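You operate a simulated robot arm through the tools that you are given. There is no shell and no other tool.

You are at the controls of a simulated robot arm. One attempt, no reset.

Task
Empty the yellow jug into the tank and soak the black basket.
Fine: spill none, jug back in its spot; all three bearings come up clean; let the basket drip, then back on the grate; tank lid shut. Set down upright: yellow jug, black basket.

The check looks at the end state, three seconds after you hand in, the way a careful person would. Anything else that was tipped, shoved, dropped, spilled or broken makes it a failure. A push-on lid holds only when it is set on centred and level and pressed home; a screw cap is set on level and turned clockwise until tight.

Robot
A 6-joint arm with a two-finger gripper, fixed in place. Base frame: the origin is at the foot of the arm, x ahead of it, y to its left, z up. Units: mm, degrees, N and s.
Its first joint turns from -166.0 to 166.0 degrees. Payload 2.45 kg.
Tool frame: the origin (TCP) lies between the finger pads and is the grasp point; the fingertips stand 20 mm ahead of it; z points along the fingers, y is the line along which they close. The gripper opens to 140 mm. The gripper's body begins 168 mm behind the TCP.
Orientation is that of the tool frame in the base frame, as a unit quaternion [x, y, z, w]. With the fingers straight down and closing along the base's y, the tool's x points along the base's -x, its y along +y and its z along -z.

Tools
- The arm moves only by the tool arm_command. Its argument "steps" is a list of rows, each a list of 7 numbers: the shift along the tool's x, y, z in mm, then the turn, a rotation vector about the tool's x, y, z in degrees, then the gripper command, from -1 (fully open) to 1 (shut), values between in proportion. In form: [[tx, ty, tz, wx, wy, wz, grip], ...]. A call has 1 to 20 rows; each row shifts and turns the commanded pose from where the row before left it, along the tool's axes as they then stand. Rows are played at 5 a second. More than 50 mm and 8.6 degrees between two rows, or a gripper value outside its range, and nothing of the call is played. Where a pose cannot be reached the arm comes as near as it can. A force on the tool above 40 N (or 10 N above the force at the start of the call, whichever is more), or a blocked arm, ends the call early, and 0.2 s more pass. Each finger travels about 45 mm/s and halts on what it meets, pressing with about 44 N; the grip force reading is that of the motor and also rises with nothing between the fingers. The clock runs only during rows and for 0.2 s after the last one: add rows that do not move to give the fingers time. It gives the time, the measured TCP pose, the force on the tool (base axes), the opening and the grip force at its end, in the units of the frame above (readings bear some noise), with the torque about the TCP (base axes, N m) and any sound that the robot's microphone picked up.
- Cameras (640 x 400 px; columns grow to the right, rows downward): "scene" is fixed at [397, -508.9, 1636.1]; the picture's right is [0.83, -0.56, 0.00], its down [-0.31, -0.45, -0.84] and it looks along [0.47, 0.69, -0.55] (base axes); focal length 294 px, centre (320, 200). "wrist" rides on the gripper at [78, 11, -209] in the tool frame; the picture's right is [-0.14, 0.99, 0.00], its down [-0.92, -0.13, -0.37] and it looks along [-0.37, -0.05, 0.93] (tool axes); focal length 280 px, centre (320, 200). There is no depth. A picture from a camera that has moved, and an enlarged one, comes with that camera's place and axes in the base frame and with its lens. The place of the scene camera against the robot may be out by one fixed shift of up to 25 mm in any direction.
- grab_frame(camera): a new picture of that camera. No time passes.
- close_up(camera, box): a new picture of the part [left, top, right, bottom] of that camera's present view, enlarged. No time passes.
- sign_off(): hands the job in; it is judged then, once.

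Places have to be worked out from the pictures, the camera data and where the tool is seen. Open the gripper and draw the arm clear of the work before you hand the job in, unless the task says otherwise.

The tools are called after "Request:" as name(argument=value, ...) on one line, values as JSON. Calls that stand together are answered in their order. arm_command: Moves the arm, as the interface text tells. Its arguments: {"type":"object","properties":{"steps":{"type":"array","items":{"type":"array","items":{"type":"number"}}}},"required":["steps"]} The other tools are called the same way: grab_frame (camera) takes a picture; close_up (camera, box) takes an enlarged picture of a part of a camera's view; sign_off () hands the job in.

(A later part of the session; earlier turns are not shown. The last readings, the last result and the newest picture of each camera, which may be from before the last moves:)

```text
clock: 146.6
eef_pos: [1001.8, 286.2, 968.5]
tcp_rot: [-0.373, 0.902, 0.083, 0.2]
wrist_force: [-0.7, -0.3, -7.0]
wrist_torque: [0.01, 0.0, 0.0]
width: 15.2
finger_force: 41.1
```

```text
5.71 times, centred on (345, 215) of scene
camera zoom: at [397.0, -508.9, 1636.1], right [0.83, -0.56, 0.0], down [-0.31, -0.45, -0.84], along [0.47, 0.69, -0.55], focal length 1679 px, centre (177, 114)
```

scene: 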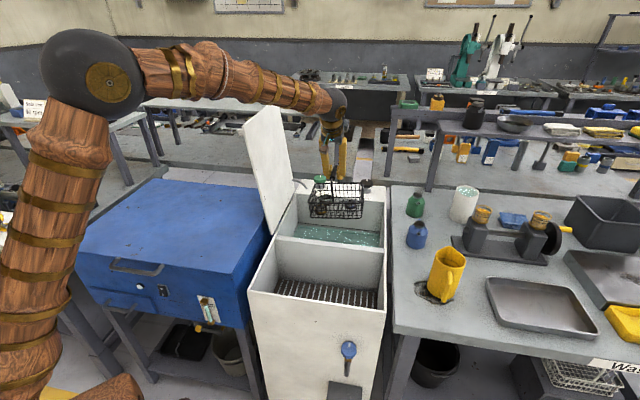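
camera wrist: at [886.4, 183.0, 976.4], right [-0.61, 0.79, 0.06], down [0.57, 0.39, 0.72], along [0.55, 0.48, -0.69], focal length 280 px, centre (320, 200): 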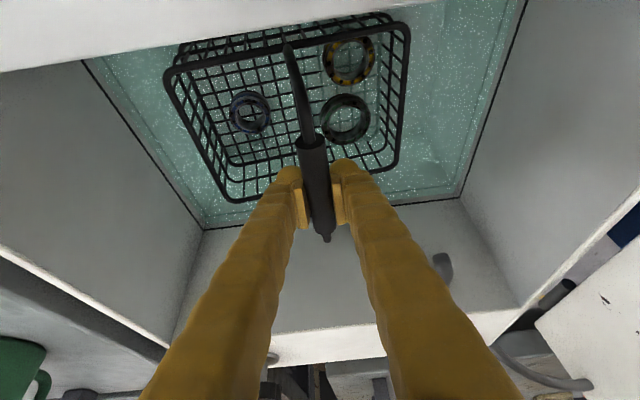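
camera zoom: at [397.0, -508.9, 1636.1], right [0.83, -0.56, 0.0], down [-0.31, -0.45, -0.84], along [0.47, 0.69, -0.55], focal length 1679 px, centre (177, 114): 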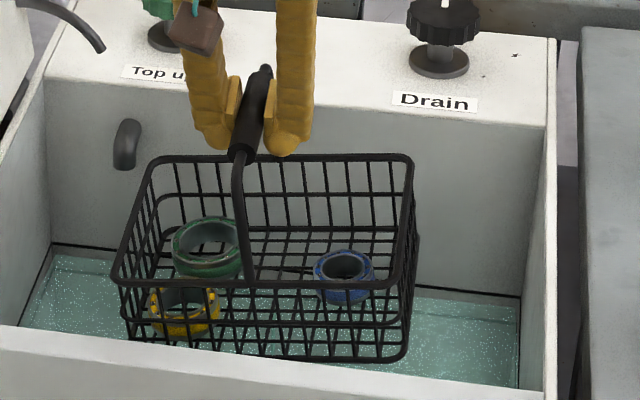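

All three bearings look clean from both angles. I'll hold the basket over the solvent to drip.

Request:
arm_command(steps=[[0, 0, 0, 0, 0, 0, 1], [0, 0, 0, 0, 0, 0, 1], [0, 0, 0, 0, 0, 0, 1], [0, 0, 0, 0, 0, 0, 1], [0, 0, 0, 0, 0, 0, 1], [0, 0, 0, 0, 0, 0, 1], [0, 0, 0, 0, 0, 0, 1], [0, 0, 0, 0, 0, 0, 1], [0, 0, 0, 0, 0, 0, 1], [0, 0, 0, 0, 0, 0, 1], [0, 0, 0, 0, 0, 0, 1], [0, 0, 0, 0, 0, 0, 1], [0, 0, 0, 0, 0, 0, 1], [0, 0, 0, 0, 0, 0, 1], [0, 0, 0, 0, 0, 0, 1], [0, 0, 0, 0, 0, 0, 1], [0, 0, 0, 0, 0, 0, 1], [0, 0, 0, 0, 0, 0, 1], [0, 0, 0, 0, 0, 0, 1], [0, 0, 0, 0, 0, 0, 1]])

Request:
close_up(camera="scene", box=[300, 180, 390, 250])

Request:
arm_command(steps=[[0, 0, 0, 0, 0, 0, 1], [0, 0, 0, 0, 0, 0, 1], [0, 0, 0, 0, 0, 0, 1], [0, 0, 0, 0, 0, 0, 1], [0, 0, 0, 0, 0, 0, 1], [0, 0, 0, 0, 0, 0, 1], [0, 0, 0, 0, 0, 0, 1], [0, 0, 0, 0, 0, 0, 1], [0, 0, 0, 0, 0, 0, 1], [0, 0, 0, 0, 0, 0, 1], [0, 0, 0, 0, 0, 0, 1], [0, 0, 0, 0, 0, 0, 1], [0, 0, 0, 0, 0, 0, 1], [0, 0, 0, 0, 0, 0, 1], [0, 0, 0, 0, 0, 0, 1], [0, 0, 0, 0, 0, 0, 1], [0, 0, 0, 0, 0, 0, 1], [0, 0, 0, 0, 0, 0, 1], [0, 0, 0, 0, 0, 0, 1], [0, 0, 0, 0, 0, 0, 1]])

Request:
close_up(camera="scene", box=[300, 180, 390, 250])

Request:
arm_command(steps=[[0, 0, 0, 0, 0, 0, 1], [0, 0, 0, 0, 0, 0, 1], [0, 0, 0, 0, 0, 0, 1], [0, 0, 0, 0, 0, 0, 1], [0, 0, 0, 0, 0, 0, 1], [0, 0, 0, 0, 0, 0, 1], [0, 0, 0, 0, 0, 0, 1], [0, 0, 0, 0, 0, 0, 1], [0, 0, 0, 0, 0, 0, 1], [0, 0, 0, 0, 0, 0, 1], [0, 0, 0, 0, 0, 0, 1], [0, 0, 0, 0, 0, 0, 1], [0, 0, 0, 0, 0, 0, 1], [0, 0, 0, 0, 0, 0, 1], [0, 0, 0, 0, 0, 0, 1], [0, 0, 0, 0, 0, 0, 1], [0, 0, 0, 0, 0, 0, 1], [0, 0, 0, 0, 0, 0, 1], [0, 0, 0, 0, 0, 0, 1], [0, 0, 0, 0, 0, 0, 1]])

Request:
close_up(camera="scene", box=[300, 180, 390, 250])

```text
clock: 150.8
eef_pos: [1000.8, 286.2, 967.6]
tcp_rot: [-0.373, 0.902, 0.083, 0.2]
wrist_force: [-1.4, -0.3, -7.1]
wrist_torque: [0.04, 0.01, 0.0]
width: 15.5
finger_force: 41.6
```

```text
5.71 times, centred on (345, 215) of scene
camera zoom: at [397.0, -508.9, 1636.1], right [0.83, -0.56, 0.0], down [-0.31, -0.45, -0.84], along [0.47, 0.69, -0.55], focal length 1679 px, centre (177, 114)
```

zoom: 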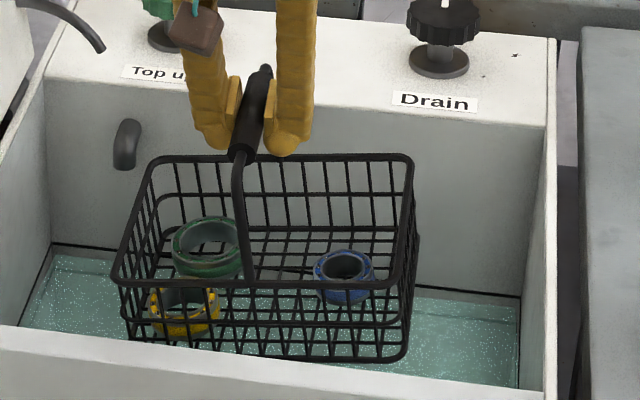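

```text
clock: 155.0
eef_pos: [1002.7, 286.8, 968.6]
tcp_rot: [-0.373, 0.902, 0.084, 0.2]
wrist_force: [-1.1, 0.5, -7.5]
wrist_torque: [0.01, 0.0, 0.02]
width: 15.3
finger_force: 41.6
```

```text
5.71 times, centred on (345, 215) of scene
camera zoom: at [397.0, -508.9, 1636.1], right [0.83, -0.56, 0.0], down [-0.31, -0.45, -0.84], along [0.47, 0.69, -0.55], focal length 1679 px, centre (177, 114)
```

zoom: 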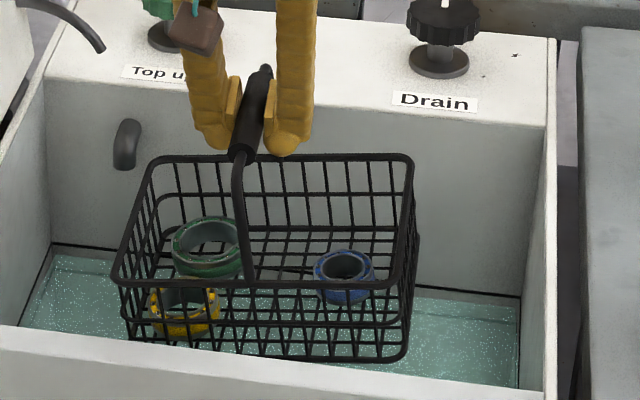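

```text
clock: 159.2
eef_pos: [1001.8, 286.4, 967.7]
tcp_rot: [-0.374, 0.902, 0.084, 0.2]
wrist_force: [-0.2, -0.5, -7.2]
wrist_torque: [0.0, -0.07, 0.02]
width: 15.8
finger_force: 41.1
```

```text
5.71 times, centred on (345, 215) of scene
camera zoom: at [397.0, -508.9, 1636.1], right [0.83, -0.56, 0.0], down [-0.31, -0.45, -0.84], along [0.47, 0.69, -0.55], focal length 1679 px, centre (177, 114)
```

zoom: 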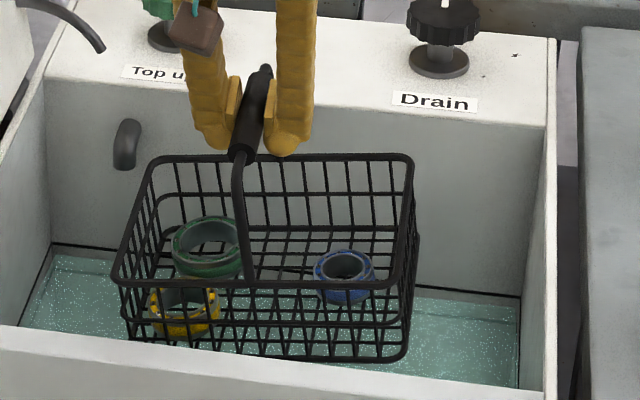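

It has dripped for about 14 s with no drops visible. I'll lift the basket back up over the divider height and carry it back above the grate.

Request:
arm_command(steps=[[-4.2, 0, -9, 0, 0, 0, 1], [-7.6, 0, -16.3, 0, 0, 0, 1], [-8.5, 0, -18.1, 0, 0, 0, 1], [-8.5, 0, -18.1, 0, 0, 0, 1], [-8.5, 0, -18.1, 0, 0, 0, 1], [-8.5, 0, -18.1, 0, 0, 0, 1], [-6.3, 0, -13.6, 0, 0, 0, 1], [-2.5, 0, -5.4, 0, 0, 0, 1], [0, 0, 0, 0, 0, 0, 1]])

Request:
grab_frame(camera="scene")

```text
clock: 161.2
eef_pos: [1003.6, 286.7, 1097.1]
tcp_rot: [-0.374, 0.902, 0.084, 0.2]
wrist_force: [0.3, 0.1, -6.9]
wrist_torque: [0.03, -0.03, 0.02]
width: 15.4
finger_force: 41.2
```

```text
taken
```

scene: 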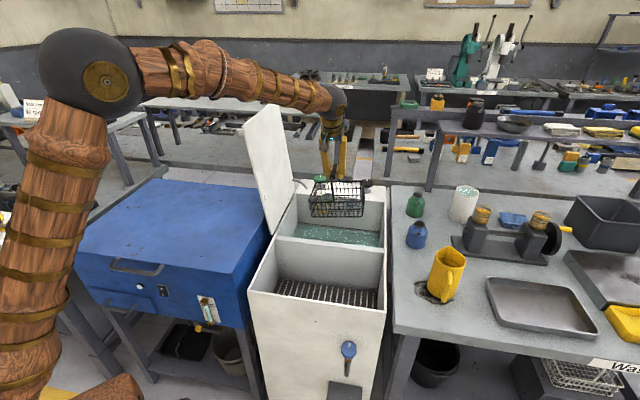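

The basket is clear of the rim. I'll move it back over the divider to above its place on the grate.

Request:
arm_command(steps=[[7.2, 0, -3.4, 0, 0, 0, 1], [12.7, 0, -5.9, 0, 0, 0, 1], [18.1, 0, -8.5, 0, 0, 0, 1], [21.7, 0, -10.2, 0, 0, 0, 1], [23.6, 0, -11, 0, 0, 0, 1], [23.6, 0, -11, 0, 0, 0, 1], [23.6, 0, -11, 0, 0, 0, 1], [23.6, 0, -11, 0, 0, 0, 1], [23.6, 0, -11, 0, 0, 0, 1], [21.7, 0, -10.2, 0, 0, 0, 1], [18.1, -0.5, -8.5, 0, 0, 0, 1], [12.7, -0.5, -5.9, 0, 0, 0, 1], [9.1, -0.4, -4.2, 0, 0, 0, 1], [5.4, 0, -2.5, 0, 0, 0, 1], [0, 0, 0, 0, 0, 0, 1]])

Request:
grab_frame(camera="wrist")

Request:
close_up(camera="scene", box=[260, 180, 400, 290])

```text
clock: 164.4
eef_pos: [813.7, 93.8, 1097.9]
tcp_rot: [-0.372, 0.902, 0.084, 0.201]
wrist_force: [0.4, 0.1, -7.2]
wrist_torque: [0.03, 0.01, 0.03]
width: 15.0
finger_force: 41.2
```

```text
taken
camera wrist: at [694.6, -10.7, 1254.1], right [-0.61, 0.79, 0.06], down [0.57, 0.39, 0.72], along [0.55, 0.48, -0.69], focal length 280 px, centre (320, 200)
```

wrist: 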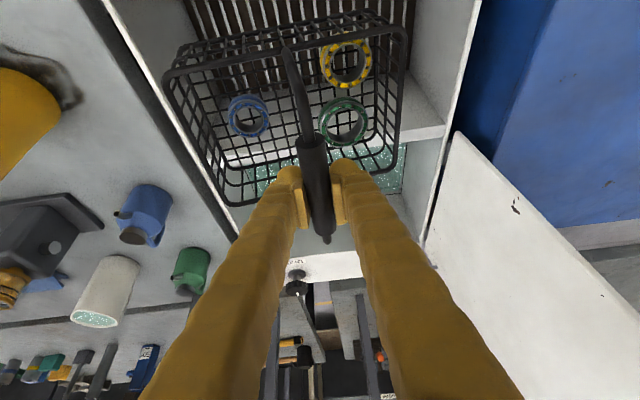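

```text
3.64 times, centred on (330, 235) of scene
camera zoom: at [397.0, -508.9, 1636.1], right [0.83, -0.56, 0.0], down [-0.31, -0.45, -0.84], along [0.47, 0.69, -0.55], focal length 1068 px, centre (284, 73)
```

zoom: 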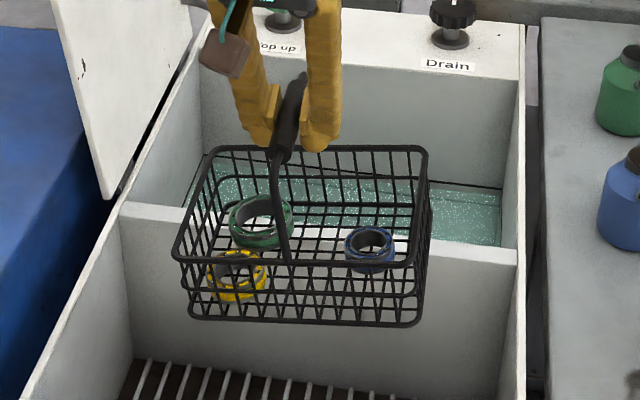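

The basket is over the grate with three clean bearings. I'll lower to about 30 mm above the grate.

Request:
arm_command(steps=[[4.2, 0, 9, 0, 0, 0, 1], [6.3, 0, 13.6, 0, 0, 0, 1], [8.5, 0, 18.1, 0, 0, 0, 1], [8.5, 0, 18.1, 0, 0, 0, 1], [8.5, 0, 18.1, 0, 0, 0, 1], [8.5, 0, 18.1, 0, 0, 0, 1], [8.5, 0, 18.1, 0, 0, 0, 1], [8.5, 0, 18.1, 0, 0, 0, 1], [8.5, 0, 18.1, 0, 0, 0, 1], [8.5, 0, 18.1, 0, 0, 0, 1], [8.5, 0, 18.1, 0, 0, 0, 1], [8.5, 0, 18.1, 0, 0, 0, 1], [6.3, 0, 13.6, 0, 0, 0, 1], [4.2, 0, 9, 0, 0, 0, 1], [2.1, 0, 4.5, 0, 0, 0, 1], [0, 0, 0, 0, 0, 0, 1]])

Request:
grab_frame(camera="wrist")

Request:
close_up(camera="scene", box=[260, 220, 380, 320])

```text
clock: 167.8
eef_pos: [812.9, 93.9, 842.6]
tcp_rot: [-0.374, 0.902, 0.084, 0.2]
wrist_force: [-0.9, 0.5, -7.6]
wrist_torque: [0.01, -0.02, 0.01]
width: 15.1
finger_force: 41.8
```

```text
taken
camera wrist: at [693.8, -10.5, 998.8], right [-0.61, 0.79, 0.06], down [0.57, 0.39, 0.72], along [0.55, 0.48, -0.69], focal length 280 px, centre (320, 200)
```

wrist: 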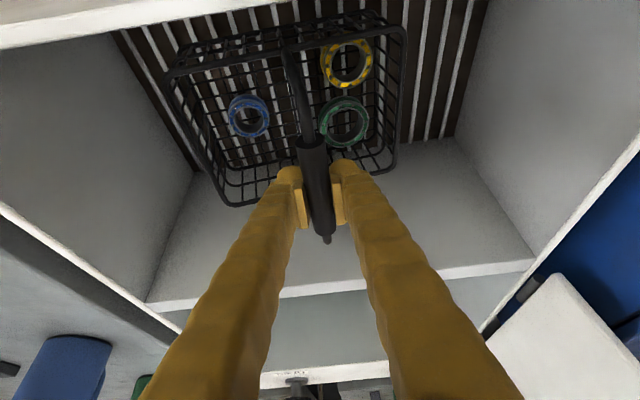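

```text
4.00 times, centred on (320, 270) of scene
camera zoom: at [397.0, -508.9, 1636.1], right [0.83, -0.56, 0.0], down [-0.31, -0.45, -0.84], along [0.47, 0.69, -0.55], focal length 1175 px, centre (320, -80)
```

zoom: 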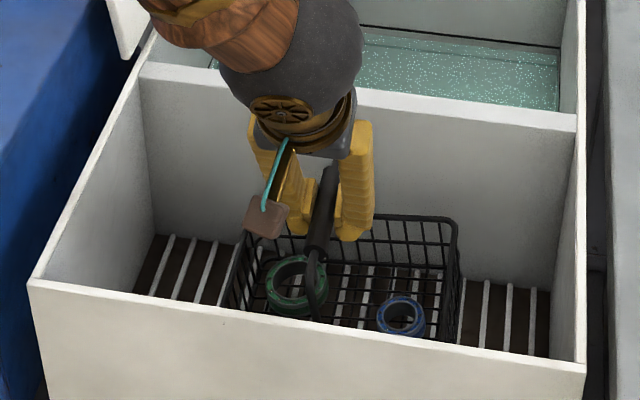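

The basket hangs about 9–10° low on the left because of the uneven load. I'll tilt the tool about the bar axis to level it before it touches the grate.

Request:
arm_command(steps=[[0, 0, 0, -2.72, 0, 1.27, 1], [0, 0, 0, -2.72, 0, 1.27, 1], [0, 0, 0, -2.72, 0, 1.27, 1], [0, 0, 0, 0, 0, 0, 1]])

Request:
close_up(camera="scene", box=[250, 250, 390, 320])

Request:
grab_frame(camera="wrist")

```text
clock: 168.8
eef_pos: [812.8, 94.2, 843.5]
tcp_rot: [-0.356, 0.906, 0.154, 0.171]
wrist_force: [1.2, -0.4, -6.7]
wrist_torque: [-0.06, -0.11, -0.03]
width: 15.0
finger_force: 41.4
```

```text
4.57 times, centred on (320, 285) of scene
camera zoom: at [397.0, -508.9, 1636.1], right [0.83, -0.56, 0.0], down [-0.31, -0.45, -0.84], along [0.47, 0.69, -0.55], focal length 1343 px, centre (320, -189)
```

zoom: 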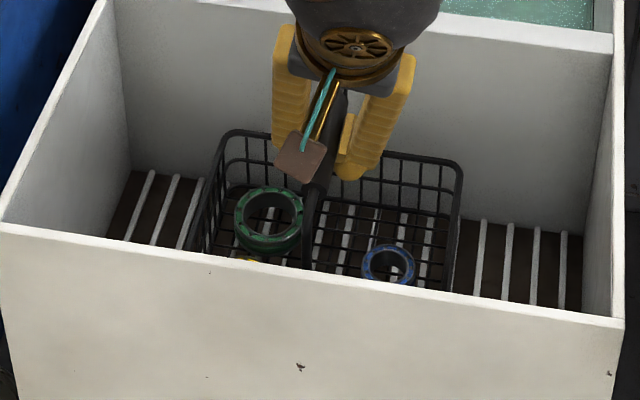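

```text
taken
camera wrist: at [711.3, -27.5, 998.8], right [-0.6, 0.77, 0.21], down [0.65, 0.31, 0.69], along [0.47, 0.55, -0.69], focal length 280 px, centre (320, 200)
```

wrist: 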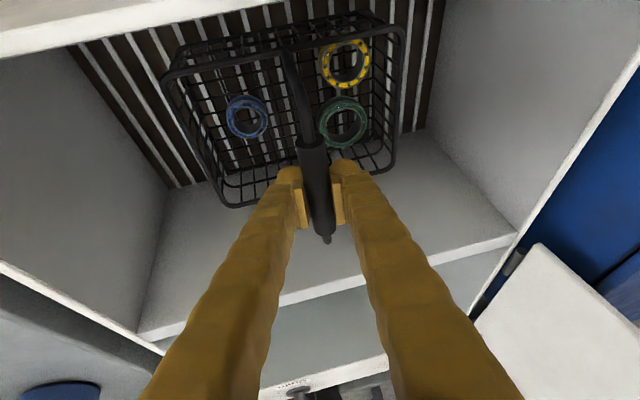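

The basket is level again: its rim slope matches how it sat originally. I'll lower the rest of the way gently.

Request:
arm_command(steps=[[2.1, -0.79, 4.48, 0, 0, 0, 1], [2.1, -0.79, 4.48, 0, 0, 0, 1], [2.1, -0.79, 4.48, 0, 0, 0, 1], [2.1, -0.79, 4.48, 0, 0, 0, 1], [2.1, -0.79, 4.48, 0, 0, 0, 1], [2.1, -0.79, 4.48, 0, 0, 0, 1], [1.05, -0.39, 2.24, 0, 0, 0, 1]])

Request:
close_up(camera="scene", box=[250, 250, 390, 320])

```text
clock: 170.4
eef_pos: [813.8, 94.9, 809.7]
tcp_rot: [-0.356, 0.906, 0.154, 0.171]
wrist_force: [0.5, -0.5, -7.0]
wrist_torque: [-0.06, -0.1, -0.04]
width: 15.3
finger_force: 41.9
```

```text
4.57 times, centred on (320, 285) of scene
camera zoom: at [397.0, -508.9, 1636.1], right [0.83, -0.56, 0.0], down [-0.31, -0.45, -0.84], along [0.47, 0.69, -0.55], focal length 1343 px, centre (320, -189)
```

zoom: 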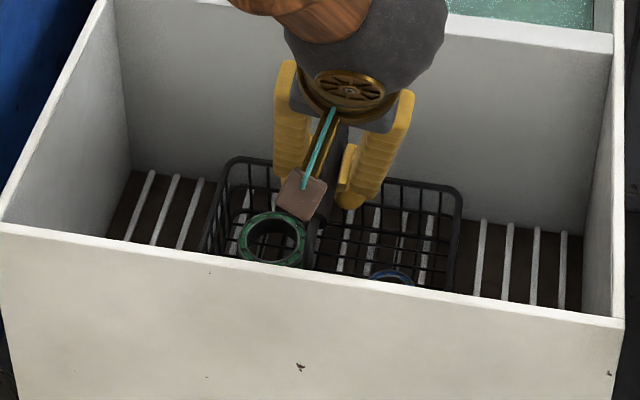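

It's still hanging free, level and aligned. I'll continue down in 2 mm steps until the load comes off.

Request:
arm_command(steps=[[0.84, -0.31, 1.79, 0, 0, 0, 1], [0.84, -0.31, 1.79, 0, 0, 0, 1], [0.84, -0.31, 1.79, 0, 0, 0, 1], [0.84, -0.31, 1.79, 0, 0, 0, 1], [0, 0, 0, 0, 0, 0, 1]])

```text
clock: 171.6
eef_pos: [812.4, 94.9, 801.8]
tcp_rot: [-0.356, 0.905, 0.155, 0.171]
wrist_force: [-0.4, -0.4, -7.2]
wrist_torque: [-0.08, -0.11, 0.01]
width: 15.2
finger_force: 41.3
```

Request:
arm_command(steps=[[0.63, -0.24, 1.34, 0, 0, 0, 1], [0.63, -0.24, 1.34, 0, 0, 0, 1], [0.63, -0.24, 1.34, 0, 0, 0, 1], [0, 0, 0, 0, 0, 0, 1]])

Request:
close_up(camera="scene", box=[250, 250, 390, 320])

```text
clock: 172.6
eef_pos: [814.2, 94.4, 798.1]
tcp_rot: [-0.356, 0.906, 0.154, 0.171]
wrist_force: [2.9, -0.5, 5.1]
wrist_torque: [-0.64, 0.59, 0.18]
width: 14.9
finger_force: 41.0
```

```text
4.57 times, centred on (320, 285) of scene
camera zoom: at [397.0, -508.9, 1636.1], right [0.83, -0.56, 0.0], down [-0.31, -0.45, -0.84], along [0.47, 0.69, -0.55], focal length 1343 px, centre (320, -189)
```

zoom: 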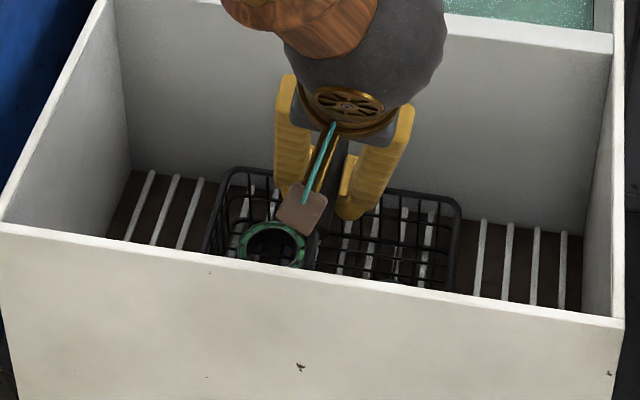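

The front edge touched first with light force. I'll lift 2 mm, trim the pitch by 1°, and settle it again.

Request:
arm_command(steps=[[-1.05, 0.39, -2.24, 0, 0, 0, 1], [0, 0, 0, 0, 1.2, 0, 1], [0, 0, 0, 0, 0, 0, 1], [0.42, -0.16, 0.9, 0, 0, 0, 1], [0.42, -0.16, 0.9, 0, 0, 0, 1], [0, 0, 0, 0, 0, 0, 1]])

```text
clock: 174.0
eef_pos: [812.9, 95.7, 798.4]
tcp_rot: [-0.358, 0.907, 0.151, 0.161]
wrist_force: [-0.1, -0.4, -6.7]
wrist_torque: [-0.01, -0.14, -0.03]
width: 15.1
finger_force: 41.8
```

It's just off contact again. I'll lower in 1 mm steps.

Request:
arm_command(steps=[[0.42, -0.16, 0.9, 0, 0, 0, 1], [0.42, -0.16, 0.9, 0, 0, 0, 1], [0, 0, 0, 0, 0, 0, 1]])

```text
clock: 174.8
eef_pos: [813.2, 94.3, 797.3]
tcp_rot: [-0.358, 0.907, 0.15, 0.162]
wrist_force: [1.7, -1.0, -3.0]
wrist_torque: [-0.12, 0.25, 0.1]
width: 15.3
finger_force: 41.2
```

There's light contact at the front-left corner. One more small trim, then I'll settle it.

Request:
arm_command(steps=[[-0.84, 0.31, -1.79, 0, 0, 0, 1], [0, 0, 0, -0.5, 1.2, 0.2, 1], [0.42, -0.16, 0.9, 0, 0, 0, 1], [0.42, -0.16, 0.9, 0, 0, 0, 1], [0.42, -0.16, 0.9, 0, 0, 0, 1], [0, 0, 0, 0, 0, 0, 1]])

```text
clock: 176.2
eef_pos: [814.2, 94.6, 796.5]
tcp_rot: [-0.359, 0.909, 0.15, 0.15]
wrist_force: [-5.1, 0.5, 11.7]
wrist_torque: [0.68, -0.66, 0.04]
width: 15.3
finger_force: 40.8
```

The contact is now spread across the base, so it's flat on the grate. I'll ease off slightly and open the fingers.

Request:
arm_command(steps=[[-0.3, 0.12, -0.65, 0, 0, 0, 1], [0, 0, 0, 0, 0, 0, 0.75], [0, 0, 0, 0, 0, 0, 0.6], [0, 0, 0, 0, 0, 0, 0.4], [0, 0, 0, 0, 0, 0, 0.4], [0, 0, 0, 0, 0, 0, 0.4]])

Request:
close_up(camera="scene", box=[250, 250, 390, 320])

Request:
grab_frame(camera="wrist")

```text
clock: 177.6
eef_pos: [812.7, 93.9, 796.2]
tcp_rot: [-0.359, 0.909, 0.151, 0.15]
wrist_force: [-0.7, 0.1, -0.3]
wrist_torque: [0.04, -0.02, 0.0]
width: 41.9
finger_force: 0.1
```

```text
4.57 times, centred on (320, 285) of scene
camera zoom: at [397.0, -508.9, 1636.1], right [0.83, -0.56, 0.0], down [-0.31, -0.45, -0.84], along [0.47, 0.69, -0.55], focal length 1343 px, centre (320, -189)
```

zoom: 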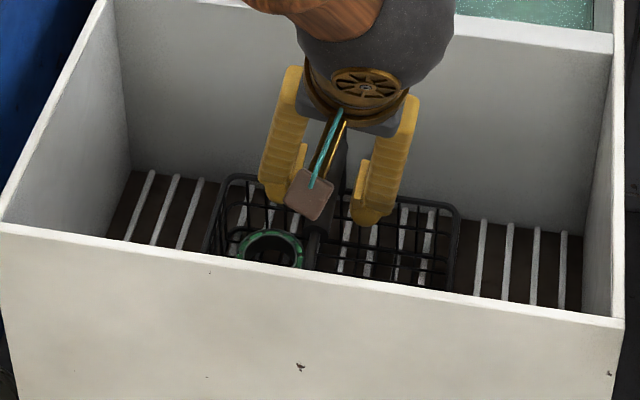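

```text
taken
camera wrist: at [718.3, -25.0, 958.5], right [-0.59, 0.77, 0.22], down [0.67, 0.33, 0.66], along [0.44, 0.54, -0.72], focal length 280 px, centre (320, 200)
```

wrist: 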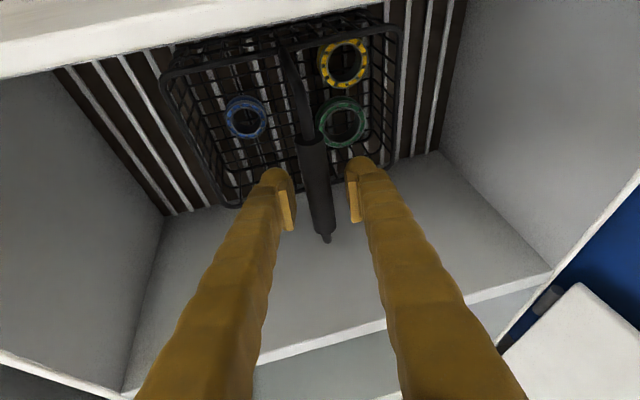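

The basket stands upright on the grate, released. I'll open a bit more and back the fingers straight off the bar.

Request:
arm_command(steps=[[0, 0, 0, 0, 0, 0, 0], [0, 0, 0, 0, 0, 0, -0.2], [0, 0, 0, 0, 0, 0, -0.2], [0, 0, -15, 0, 0, 0, -0.2], [0, 0, -30, 0, 0, 0, -0.2], [0, 0, -40, 0, 0, 0, -0.2], [0, 0, -45, 0, 0, 0, -0.2], [0, 0, -45, 0, 0, 0, -0.2], [0, 0, -45, 0, 0, 0, -0.2], [0, 0, -45, 0, 0, 0, -0.2], [0, 0, -45, 0, 0, 0, -0.2], [0, 0, 0, 0, 0, 0, -0.2]])

Request:
grab_frame(camera="scene")

Request:
grab_frame(camera="wrist")

Request:
close_up(camera="scene", box=[250, 250, 390, 320])

```text
clock: 180.2
eef_pos: [761.6, -24.3, 1076.7]
tcp_rot: [-0.358, 0.909, 0.152, 0.15]
wrist_force: [-0.9, -1.0, -0.3]
wrist_torque: [0.01, 0.01, 0.0]
width: 84.2
finger_force: 0.0
```

```text
taken
```

scene: 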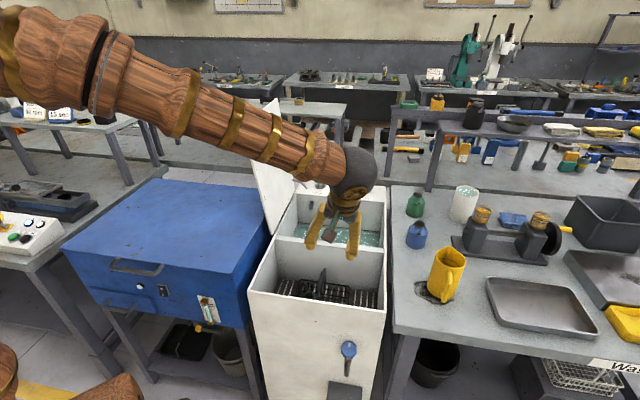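

```text
taken
camera wrist: at [667.1, -142.9, 1238.7], right [-0.59, 0.77, 0.22], down [0.67, 0.33, 0.66], along [0.44, 0.54, -0.72], focal length 280 px, centre (320, 200)
```

wrist: 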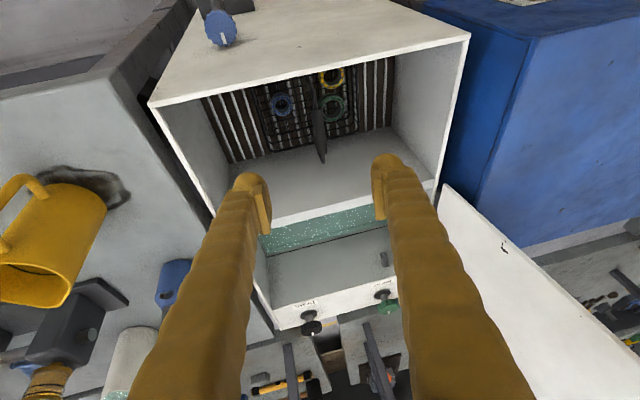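

```text
4.57 times, centred on (320, 285) of scene
camera zoom: at [397.0, -508.9, 1636.1], right [0.83, -0.56, 0.0], down [-0.31, -0.45, -0.84], along [0.47, 0.69, -0.55], focal length 1343 px, centre (320, -189)
```

zoom: 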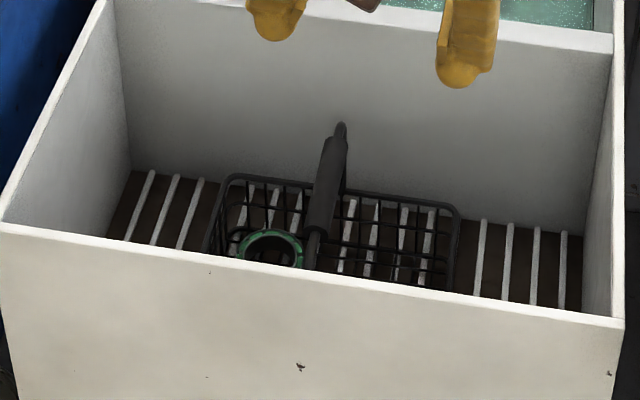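

The basket sits exactly where it was, upright and with clean bearings. Next is the lid, which is hinged on the left (u≈288) and leans about 10° past vertical. I'll rise and bring the tool level, pointing along the depth axis, so I can take hold of the lid's near edge.

Request:
arm_command(steps=[[-26.2, 25, -11.4, 0, 0, 0, -0.2], [-26.2, 25, -11.4, 0, 0, 0, -0.2], [-26.2, 25, -11.4, 0, 0, 0, -0.2], [-26.2, 25, -11.4, 0, 0, 0, -0.2], [-26.2, 25, -11.4, 0, 0, 0, -0.2], [0, 0, 0, 0, -8.4, 0, -0.2], [0, 0, 0, 0, -8.4, 0, -0.2], [0, 0, 0, 0, -8.4, 0, -0.2], [0, 0, 0, 0, -8.4, 0, -0.2], [0, 0, 0, 0, -8.4, 0, -0.2], [0, 0, 0, 0, -8.4, 0, -0.2], [0, 0, 0, 0, -8.4, 0, -0.2], [0, 0, 0, 0, -8.4, 0, -0.2], [0, 0, 0, 0, 0, 0, -0.2]])

Request:
grab_frame(camera="wrist")

Request:
grab_frame(camera="scene")

```text
clock: 183.2
eef_pos: [756.9, 120.1, 1200.9]
tcp_rot: [-0.214, 0.674, 0.324, 0.628]
wrist_force: [-0.2, 0.3, -0.1]
wrist_torque: [0.03, 0.01, 0.04]
width: 83.9
finger_force: 0.0
```

```text
taken
camera wrist: at [594.1, -9.7, 1125.3], right [-0.67, 0.68, 0.3], down [-0.06, -0.46, 0.89], along [0.74, 0.58, 0.35], focal length 280 px, centre (320, 200)
```

wrist: 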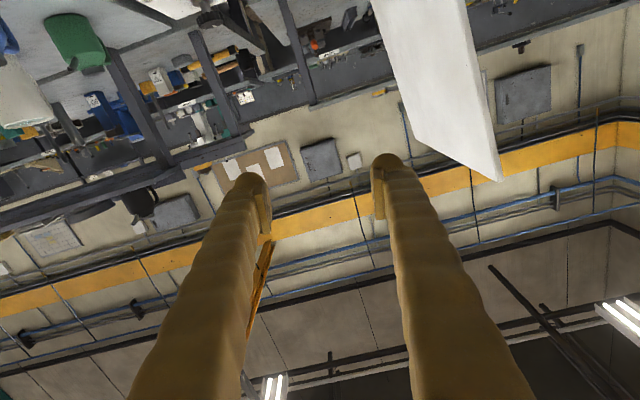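

```text
taken
```

scene: 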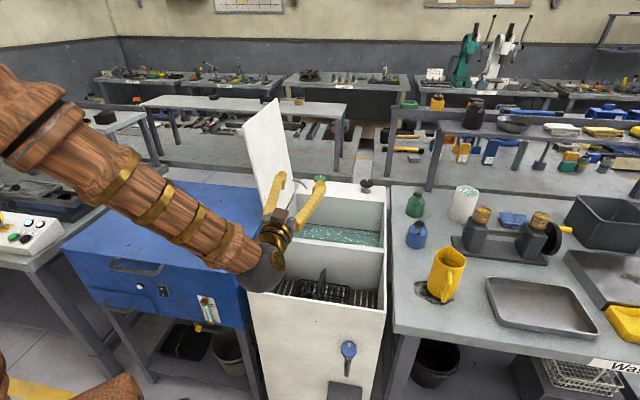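

The tool is level and pointing along the depth axis. The lid's near edge appears at u≈231 at this height, leaning about 5°. I'll match that roll and slide left in front of the edge, still short of it.

Request:
arm_command(steps=[[0, 0, 0, 0, 0, -7.35, -0.4], [0, 0, 0, 0, 0, -7.35, -0.4], [-3.2, 36.8, 0, 0, 0, 0, -0.4], [-3.2, 36.8, 0, 0, 0, 0, -0.4], [-3.2, 36.8, 0, 0, 0, 0, -0.4], [-3.2, 36.8, 0, 0, 0, 0, -0.4], [-3.2, 36.8, 0, 0, 0, 0, -0.4], [-3.2, 36.8, 0, 0, 0, 0, -0.4], [0, 0, 0, 0, 0, 0, -0.4]])

Request:
grab_frame(camera="wrist")

Request:
grab_frame(camera="scene")

```text
clock: 185.2
eef_pos: [622.6, 279.9, 1216.8]
tcp_rot: [-0.3, 0.642, 0.241, 0.664]
wrist_force: [0.1, 0.5, -0.7]
wrist_torque: [0.0, 0.0, 0.01]
width: 98.1
finger_force: 0.1
out of reach, approached as far as the arm can: row 7, 8
```

```text
taken
camera wrist: at [473.1, 135.2, 1138.3], right [-0.71, 0.71, 0.05], down [-0.23, -0.29, 0.93], along [0.67, 0.65, 0.36], focal length 280 px, centre (320, 200)
```

wrist: 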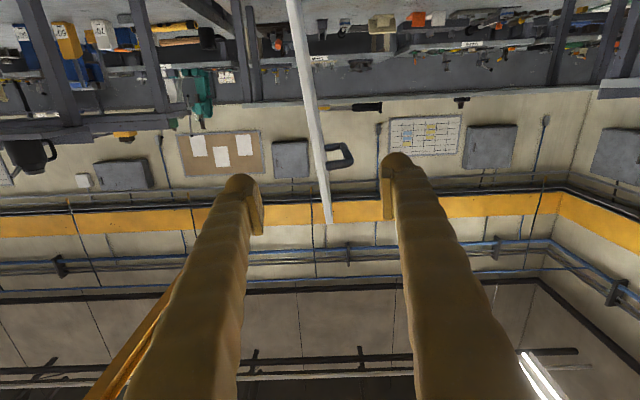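

```text
taken
```

scene: 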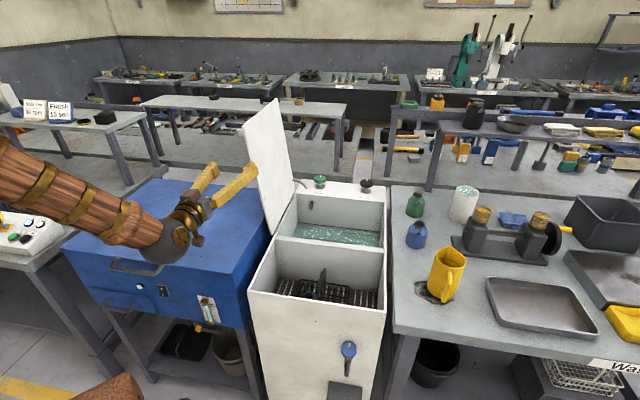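

The lid is now seen edge-on, centred between the fingers; its hinge is near u≈277, it leans 4.7°, and it's about 458 mm long. The inner reach limit stopped me slightly early, but the alignment is good, so I'll advance so the fingers straddle the edge.

Request:
arm_command(steps=[[0, -2.5, 30, 0, 0, 0, -0.4], [0, -2.5, 33, 0, 0, 0, -0.4], [0, 0, 33, 0, 0, 0, -0.4], [0, 0, 33, 0, 0, 0, -0.4], [0, 0, 25, 0, 0, 0, -0.4], [0, 0, 0, 0, 0, 0, -0.4]])

Request:
grab_frame(camera="wrist")

Request:
grab_frame(camera="scene")

```text
clock: 186.6
eef_pos: [736.0, 386.3, 1216.0]
tcp_rot: [-0.299, 0.641, 0.241, 0.664]
wrist_force: [0.7, 0.0, 0.5]
wrist_torque: [0.01, 0.0, 0.01]
width: 97.9
finger_force: 0.1
```

```text
taken
camera wrist: at [585.5, 241.2, 1137.4], right [-0.71, 0.71, 0.05], down [-0.23, -0.29, 0.93], along [0.67, 0.64, 0.37], focal length 280 px, centre (320, 200)
```

wrist: 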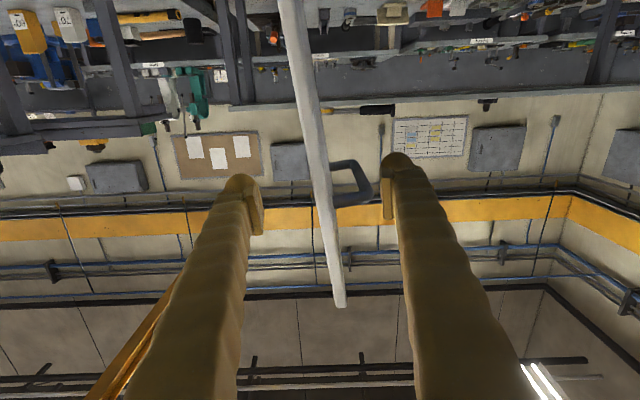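

```text
taken
```

scene: 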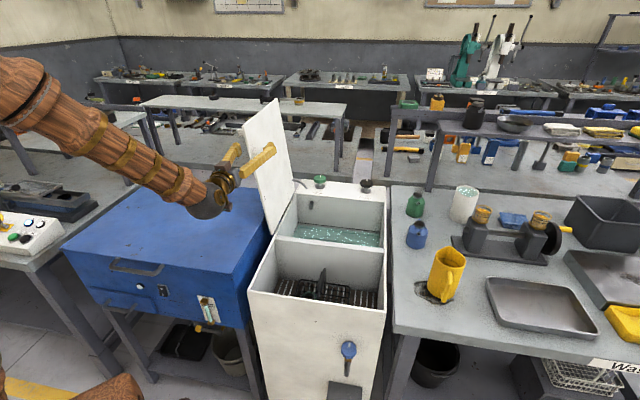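

The fingers now straddle the lid's near edge, which runs about 20–30 mm inside the tips. I'll zoom in to measure the lid's thickness and centring before narrowing the gap.

Request:
close_up(camera="wrist", box=[240, 100, 420, 320])

Request:
close_up(camera="scene", box=[200, 90, 330, 260])

```text
1.82 times, centred on (330, 210) of wrist
camera zoom: at [585.5, 241.2, 1137.4], right [-0.71, 0.71, 0.05], down [-0.23, -0.29, 0.93], along [0.67, 0.64, 0.37], focal length 510 px, centre (302, 182)
```

zoom: 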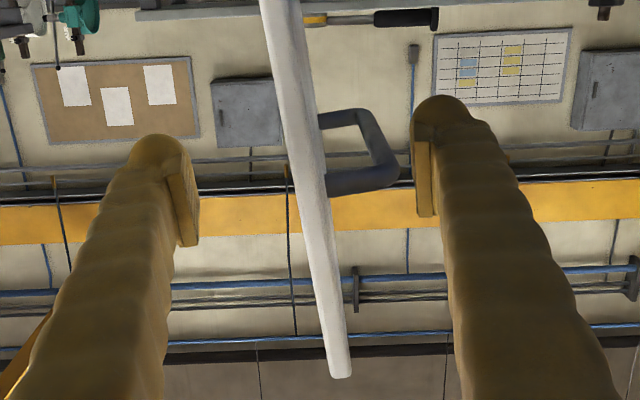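

```text
2.35 times, centred on (265, 175) of scene
camera zoom: at [397.0, -508.9, 1636.1], right [0.83, -0.56, 0.0], down [-0.31, -0.45, -0.84], along [0.47, 0.69, -0.55], focal length 691 px, centre (449, 259)
```

zoom: 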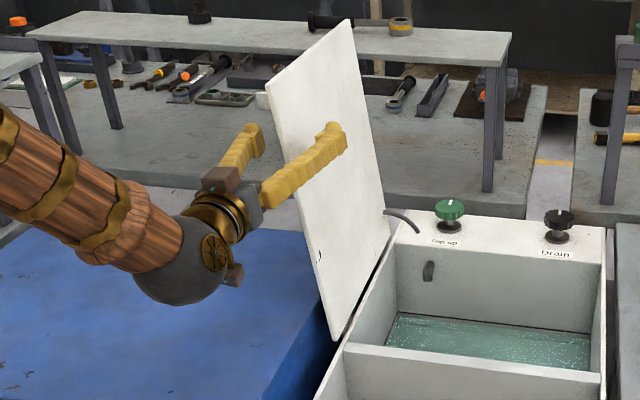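

The lid is about 12 mm thick and centred within 3 mm, with a loop handle on its outer face well beyond the fingertips. I'll narrow the fingers to a loose 32 mm capture around it.

Request:
arm_command(steps=[[0, 2.5, -8, 0, 0, 0, 0.3], [0, 0, 0, 0, 0, 0, 0.54], [0, 0, 0, 0, 0, 0, 0.54], [0, 0, 0, 0, 0, 0, 0.54], [0, 0, 0, 0, 0, 0, 0.54], [0, 0, 0, 0, 0, 0, 0.54]])

Request:
grab_frame(camera="wrist")

```text
clock: 188.0
eef_pos: [727.5, 380.3, 1216.8]
tcp_rot: [-0.3, 0.641, 0.241, 0.664]
wrist_force: [-0.5, -0.4, -0.5]
wrist_torque: [0.0, 0.0, -0.04]
width: 32.4
finger_force: 0.0
```

```text
taken
camera wrist: at [578.7, 237.2, 1137.7], right [-0.71, 0.71, 0.05], down [-0.23, -0.29, 0.93], along [0.67, 0.64, 0.37], focal length 280 px, centre (320, 200)
```

wrist: 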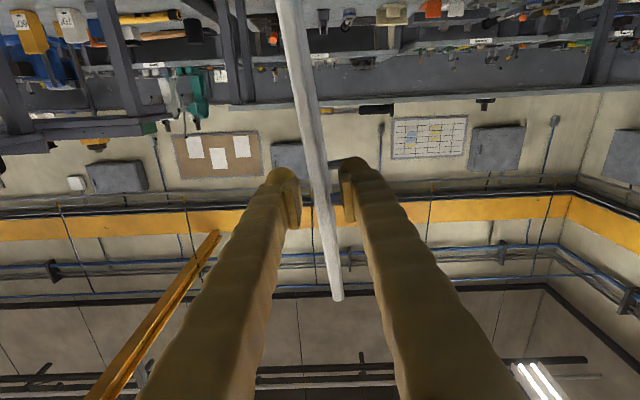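

The lid is captured with clearance on both sides. I'll swing along the hinge arc (R≈360 mm), rolling with the lid, for the first 18°.

Request:
arm_command(steps=[[0.49, -18.84, 0, 0, 0, 3, 0.54], [0.49, -18.84, 0, 0, 0, 3, 0.54], [0.49, -18.84, 0, 0, 0, 3, 0.54], [0.49, -18.84, 0, 0, 0, 3, 0.54], [0.49, -18.84, 0, 0, 0, 3, 0.54], [0.49, -18.84, 0, 0, 0, 3, 0.54], [0, 0, 0, 0, 0, 0, 0.54]])

Request:
grab_frame(camera="wrist")

Request:
close_up(camera="scene", box=[200, 90, 330, 260])

```text
clock: 189.6
eef_pos: [806.8, 300.3, 1209.2]
tcp_rot: [-0.196, 0.68, 0.342, 0.618]
wrist_force: [0.5, 0.2, 0.5]
wrist_torque: [0.08, 0.0, 0.02]
width: 32.6
finger_force: 0.0
```

```text
taken
camera wrist: at [640.6, 173.6, 1135.4], right [-0.66, 0.66, 0.36], down [-0.03, -0.49, 0.87], along [0.75, 0.56, 0.34], focal length 280 px, centre (320, 200)
```

wrist: 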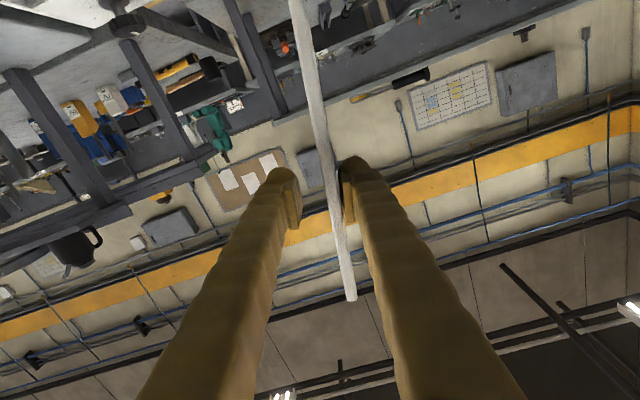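

```text
2.35 times, centred on (265, 175) of scene
camera zoom: at [397.0, -508.9, 1636.1], right [0.83, -0.56, 0.0], down [-0.31, -0.45, -0.84], along [0.47, 0.69, -0.55], focal length 691 px, centre (449, 259)
```

zoom: 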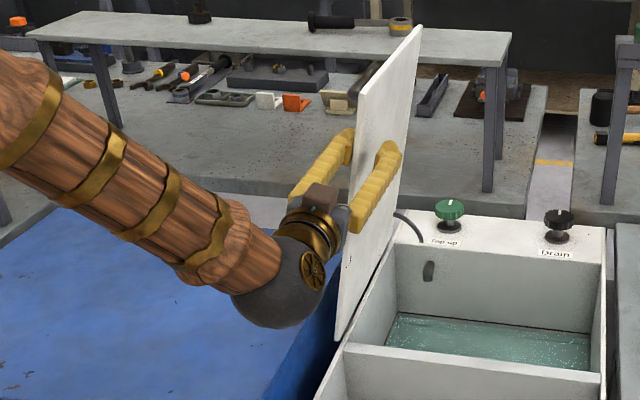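

It's tracking well: R=360, θ≈77°. The lid stays against the pushing finger even past vertical, so the hinge has some friction. I'll continue another 18°.

Request:
arm_command(steps=[[0.49, -18.84, 0, 0, 0, 3, 0.54], [0.49, -18.84, 0, 0, 0, 3, 0.54], [0.49, -18.84, 0, 0, 0, 3, 0.54], [0.49, -18.84, 0, 0, 0, 3, 0.54], [0.49, -18.84, 0, 0, 0, 3, 0.54], [0.49, -18.84, 0, 0, 0, 3, 0.54], [0, 0, 0, 0, 0, 0, 0.54]])

Request:
grab_frame(camera="wrist")

Request:
grab_frame(camera="scene")

```text
clock: 191.2
eef_pos: [882.4, 227.9, 1165.2]
tcp_rot: [-0.087, 0.702, 0.434, 0.557]
wrist_force: [0.5, -0.2, -0.3]
wrist_torque: [0.01, 0.02, 0.0]
width: 32.3
finger_force: 0.0
```

```text
taken
camera wrist: at [700.0, 115.8, 1104.4], right [-0.55, 0.55, 0.63], down [0.15, -0.67, 0.72], along [0.82, 0.49, 0.29], focal length 280 px, centre (320, 200)
```

wrist: 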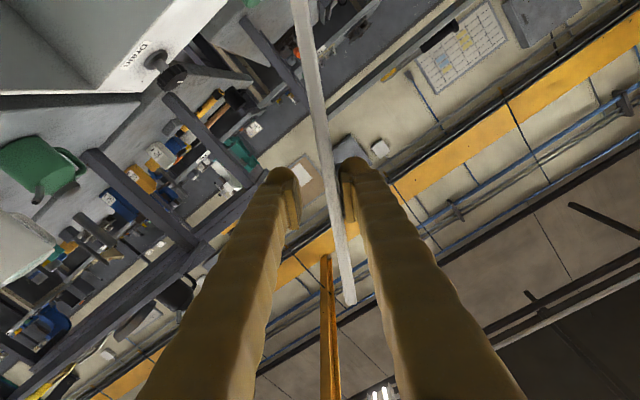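

```text
taken
```

scene: 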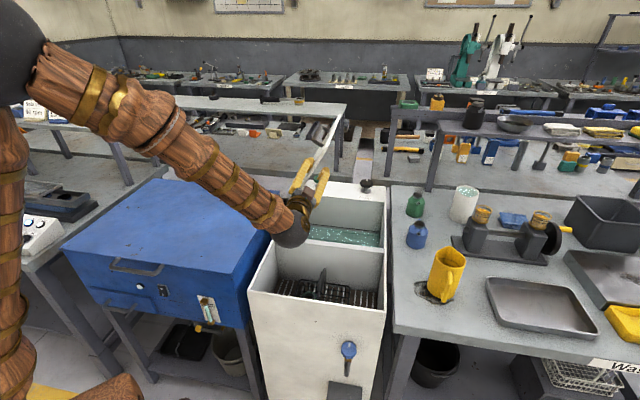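

The lid stays wherever I leave it, so the hinge friction holds and there's no free fall so far. I'll continue the arc under loose capture.

Request:
arm_command(steps=[[0.49, -18.84, 0, 0, 0, 3, 0.54], [0.49, -18.84, 0, 0, 0, 3, 0.54], [0.49, -18.84, 0, 0, 0, 3, 0.54], [0.49, -18.84, 0, 0, 0, 3, 0.54], [0.49, -18.84, 0, 0, 0, 3, 0.54], [0.49, -18.84, 0, 0, 0, 3, 0.54], [0, 0, 0, 0, 0, 0, 0.54]])

Request:
grab_frame(camera="wrist")

Request:
close_up(camera="scene", box=[230, 130, 400, 260])

```text
clock: 192.8
eef_pos: [943.7, 166.7, 1095.7]
tcp_rot: [0.025, 0.707, 0.516, 0.483]
wrist_force: [0.6, 0.2, -0.1]
wrist_torque: [0.02, 0.01, 0.01]
width: 32.2
finger_force: 0.1
```

```text
taken
camera wrist: at [749.8, 66.7, 1052.5], right [-0.39, 0.39, 0.84], down [0.29, -0.81, 0.51], along [0.88, 0.44, 0.2], focal length 280 px, centre (320, 200)
```

wrist: 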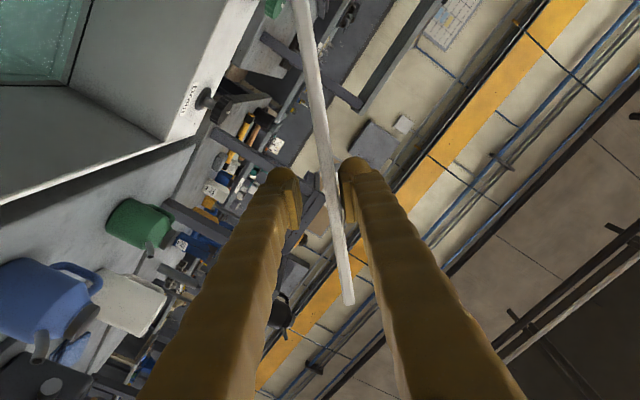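

```text
3.08 times, centred on (315, 195) of scene
camera zoom: at [397.0, -508.9, 1636.1], right [0.83, -0.56, 0.0], down [-0.31, -0.45, -0.84], along [0.47, 0.69, -0.55], focal length 904 px, centre (335, 215)
```

zoom: 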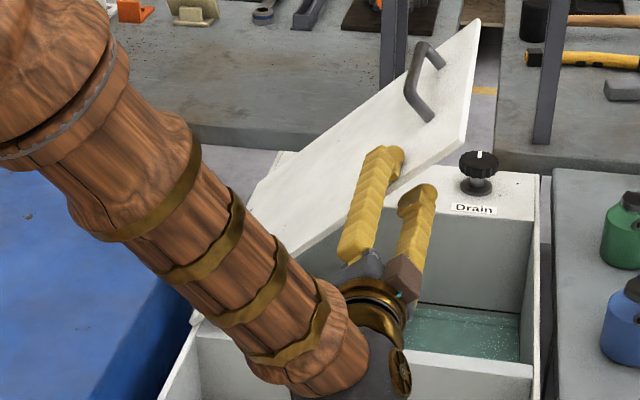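

θ≈41° and the lid is still in the gap with no load on the fingers. I'll pause a second to see if it holds or creeps.

Request:
arm_command(steps=[[0, 0, 0, 0, 0, 0, 0.54], [0, 0, 0, 0, 0, 0, 0.54], [0, 0, 0, 0, 0, 0, 0.54], [0, 0, 0, 0, 0, 0, 0.54], [0, 0, 0, 0, 0, 0, 0.54]])

Request:
grab_frame(camera="wrist")

```text
clock: 194.0
eef_pos: [943.7, 167.7, 1096.1]
tcp_rot: [0.024, 0.707, 0.517, 0.482]
wrist_force: [0.1, -0.2, -0.6]
wrist_torque: [0.01, -0.03, 0.0]
width: 32.0
finger_force: 0.0
```

```text
taken
camera wrist: at [749.8, 66.8, 1052.6], right [-0.39, 0.39, 0.84], down [0.29, -0.81, 0.51], along [0.88, 0.44, 0.2], focal length 280 px, centre (320, 200)
```

wrist: 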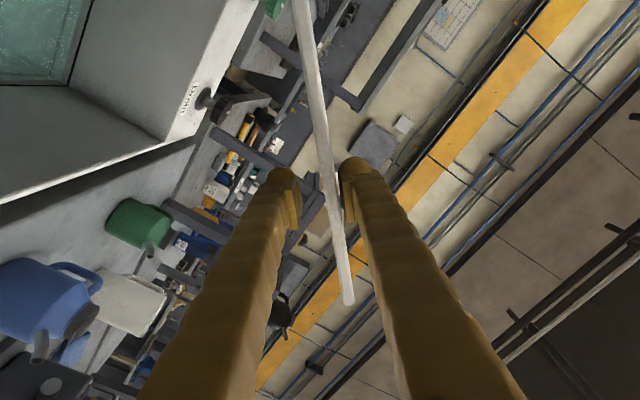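

The lid holds still on its hinge friction. I'll keep going under capture to about 20°.

Request:
arm_command(steps=[[0.49, -18.84, 0, 0, 0, 3, 0.54], [0.49, -18.84, 0, 0, 0, 3, 0.54], [0.49, -18.84, 0, 0, 0, 3, 0.54], [0.49, -18.84, 0, 0, 0, 3, 0.54], [0.49, -18.84, 0, 0, 0, 3, 0.54], [0.49, -18.84, 0, 0, 0, 3, 0.54], [0, 0, 0, 0, 0, 0, 0.54], [0, 0, 0, 0, 0, 0, 0.54]])

Request:
grab_frame(camera="wrist")

Request:
grab_frame(camera="scene")

Request:
close_up(camera="scene", box=[230, 130, 400, 260])

```text
clock: 195.8
eef_pos: [983.0, 123.7, 1000.0]
tcp_rot: [0.135, 0.695, 0.585, 0.396]
wrist_force: [-0.1, 0.0, -1.4]
wrist_torque: [-0.04, 0.03, 0.0]
width: 33.0
finger_force: 0.2
```

```text
taken
camera wrist: at [783.2, 30.7, 979.5], right [-0.18, 0.19, 0.97], down [0.37, -0.9, 0.24], along [0.91, 0.41, 0.09], focal length 280 px, centre (320, 200)
```

wrist: 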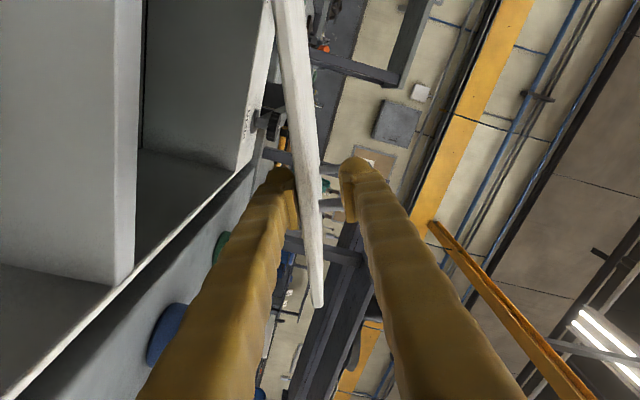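

```text
taken
```

scene: 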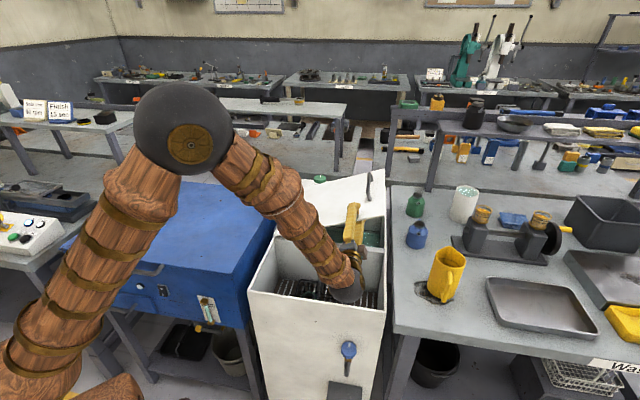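

```text
3.08 times, centred on (315, 195) of scene
camera zoom: at [397.0, -508.9, 1636.1], right [0.83, -0.56, 0.0], down [-0.31, -0.45, -0.84], along [0.47, 0.69, -0.55], focal length 904 px, centre (335, 215)
```

zoom: 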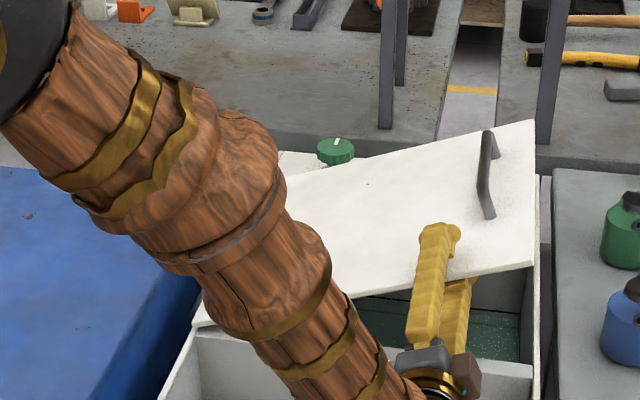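

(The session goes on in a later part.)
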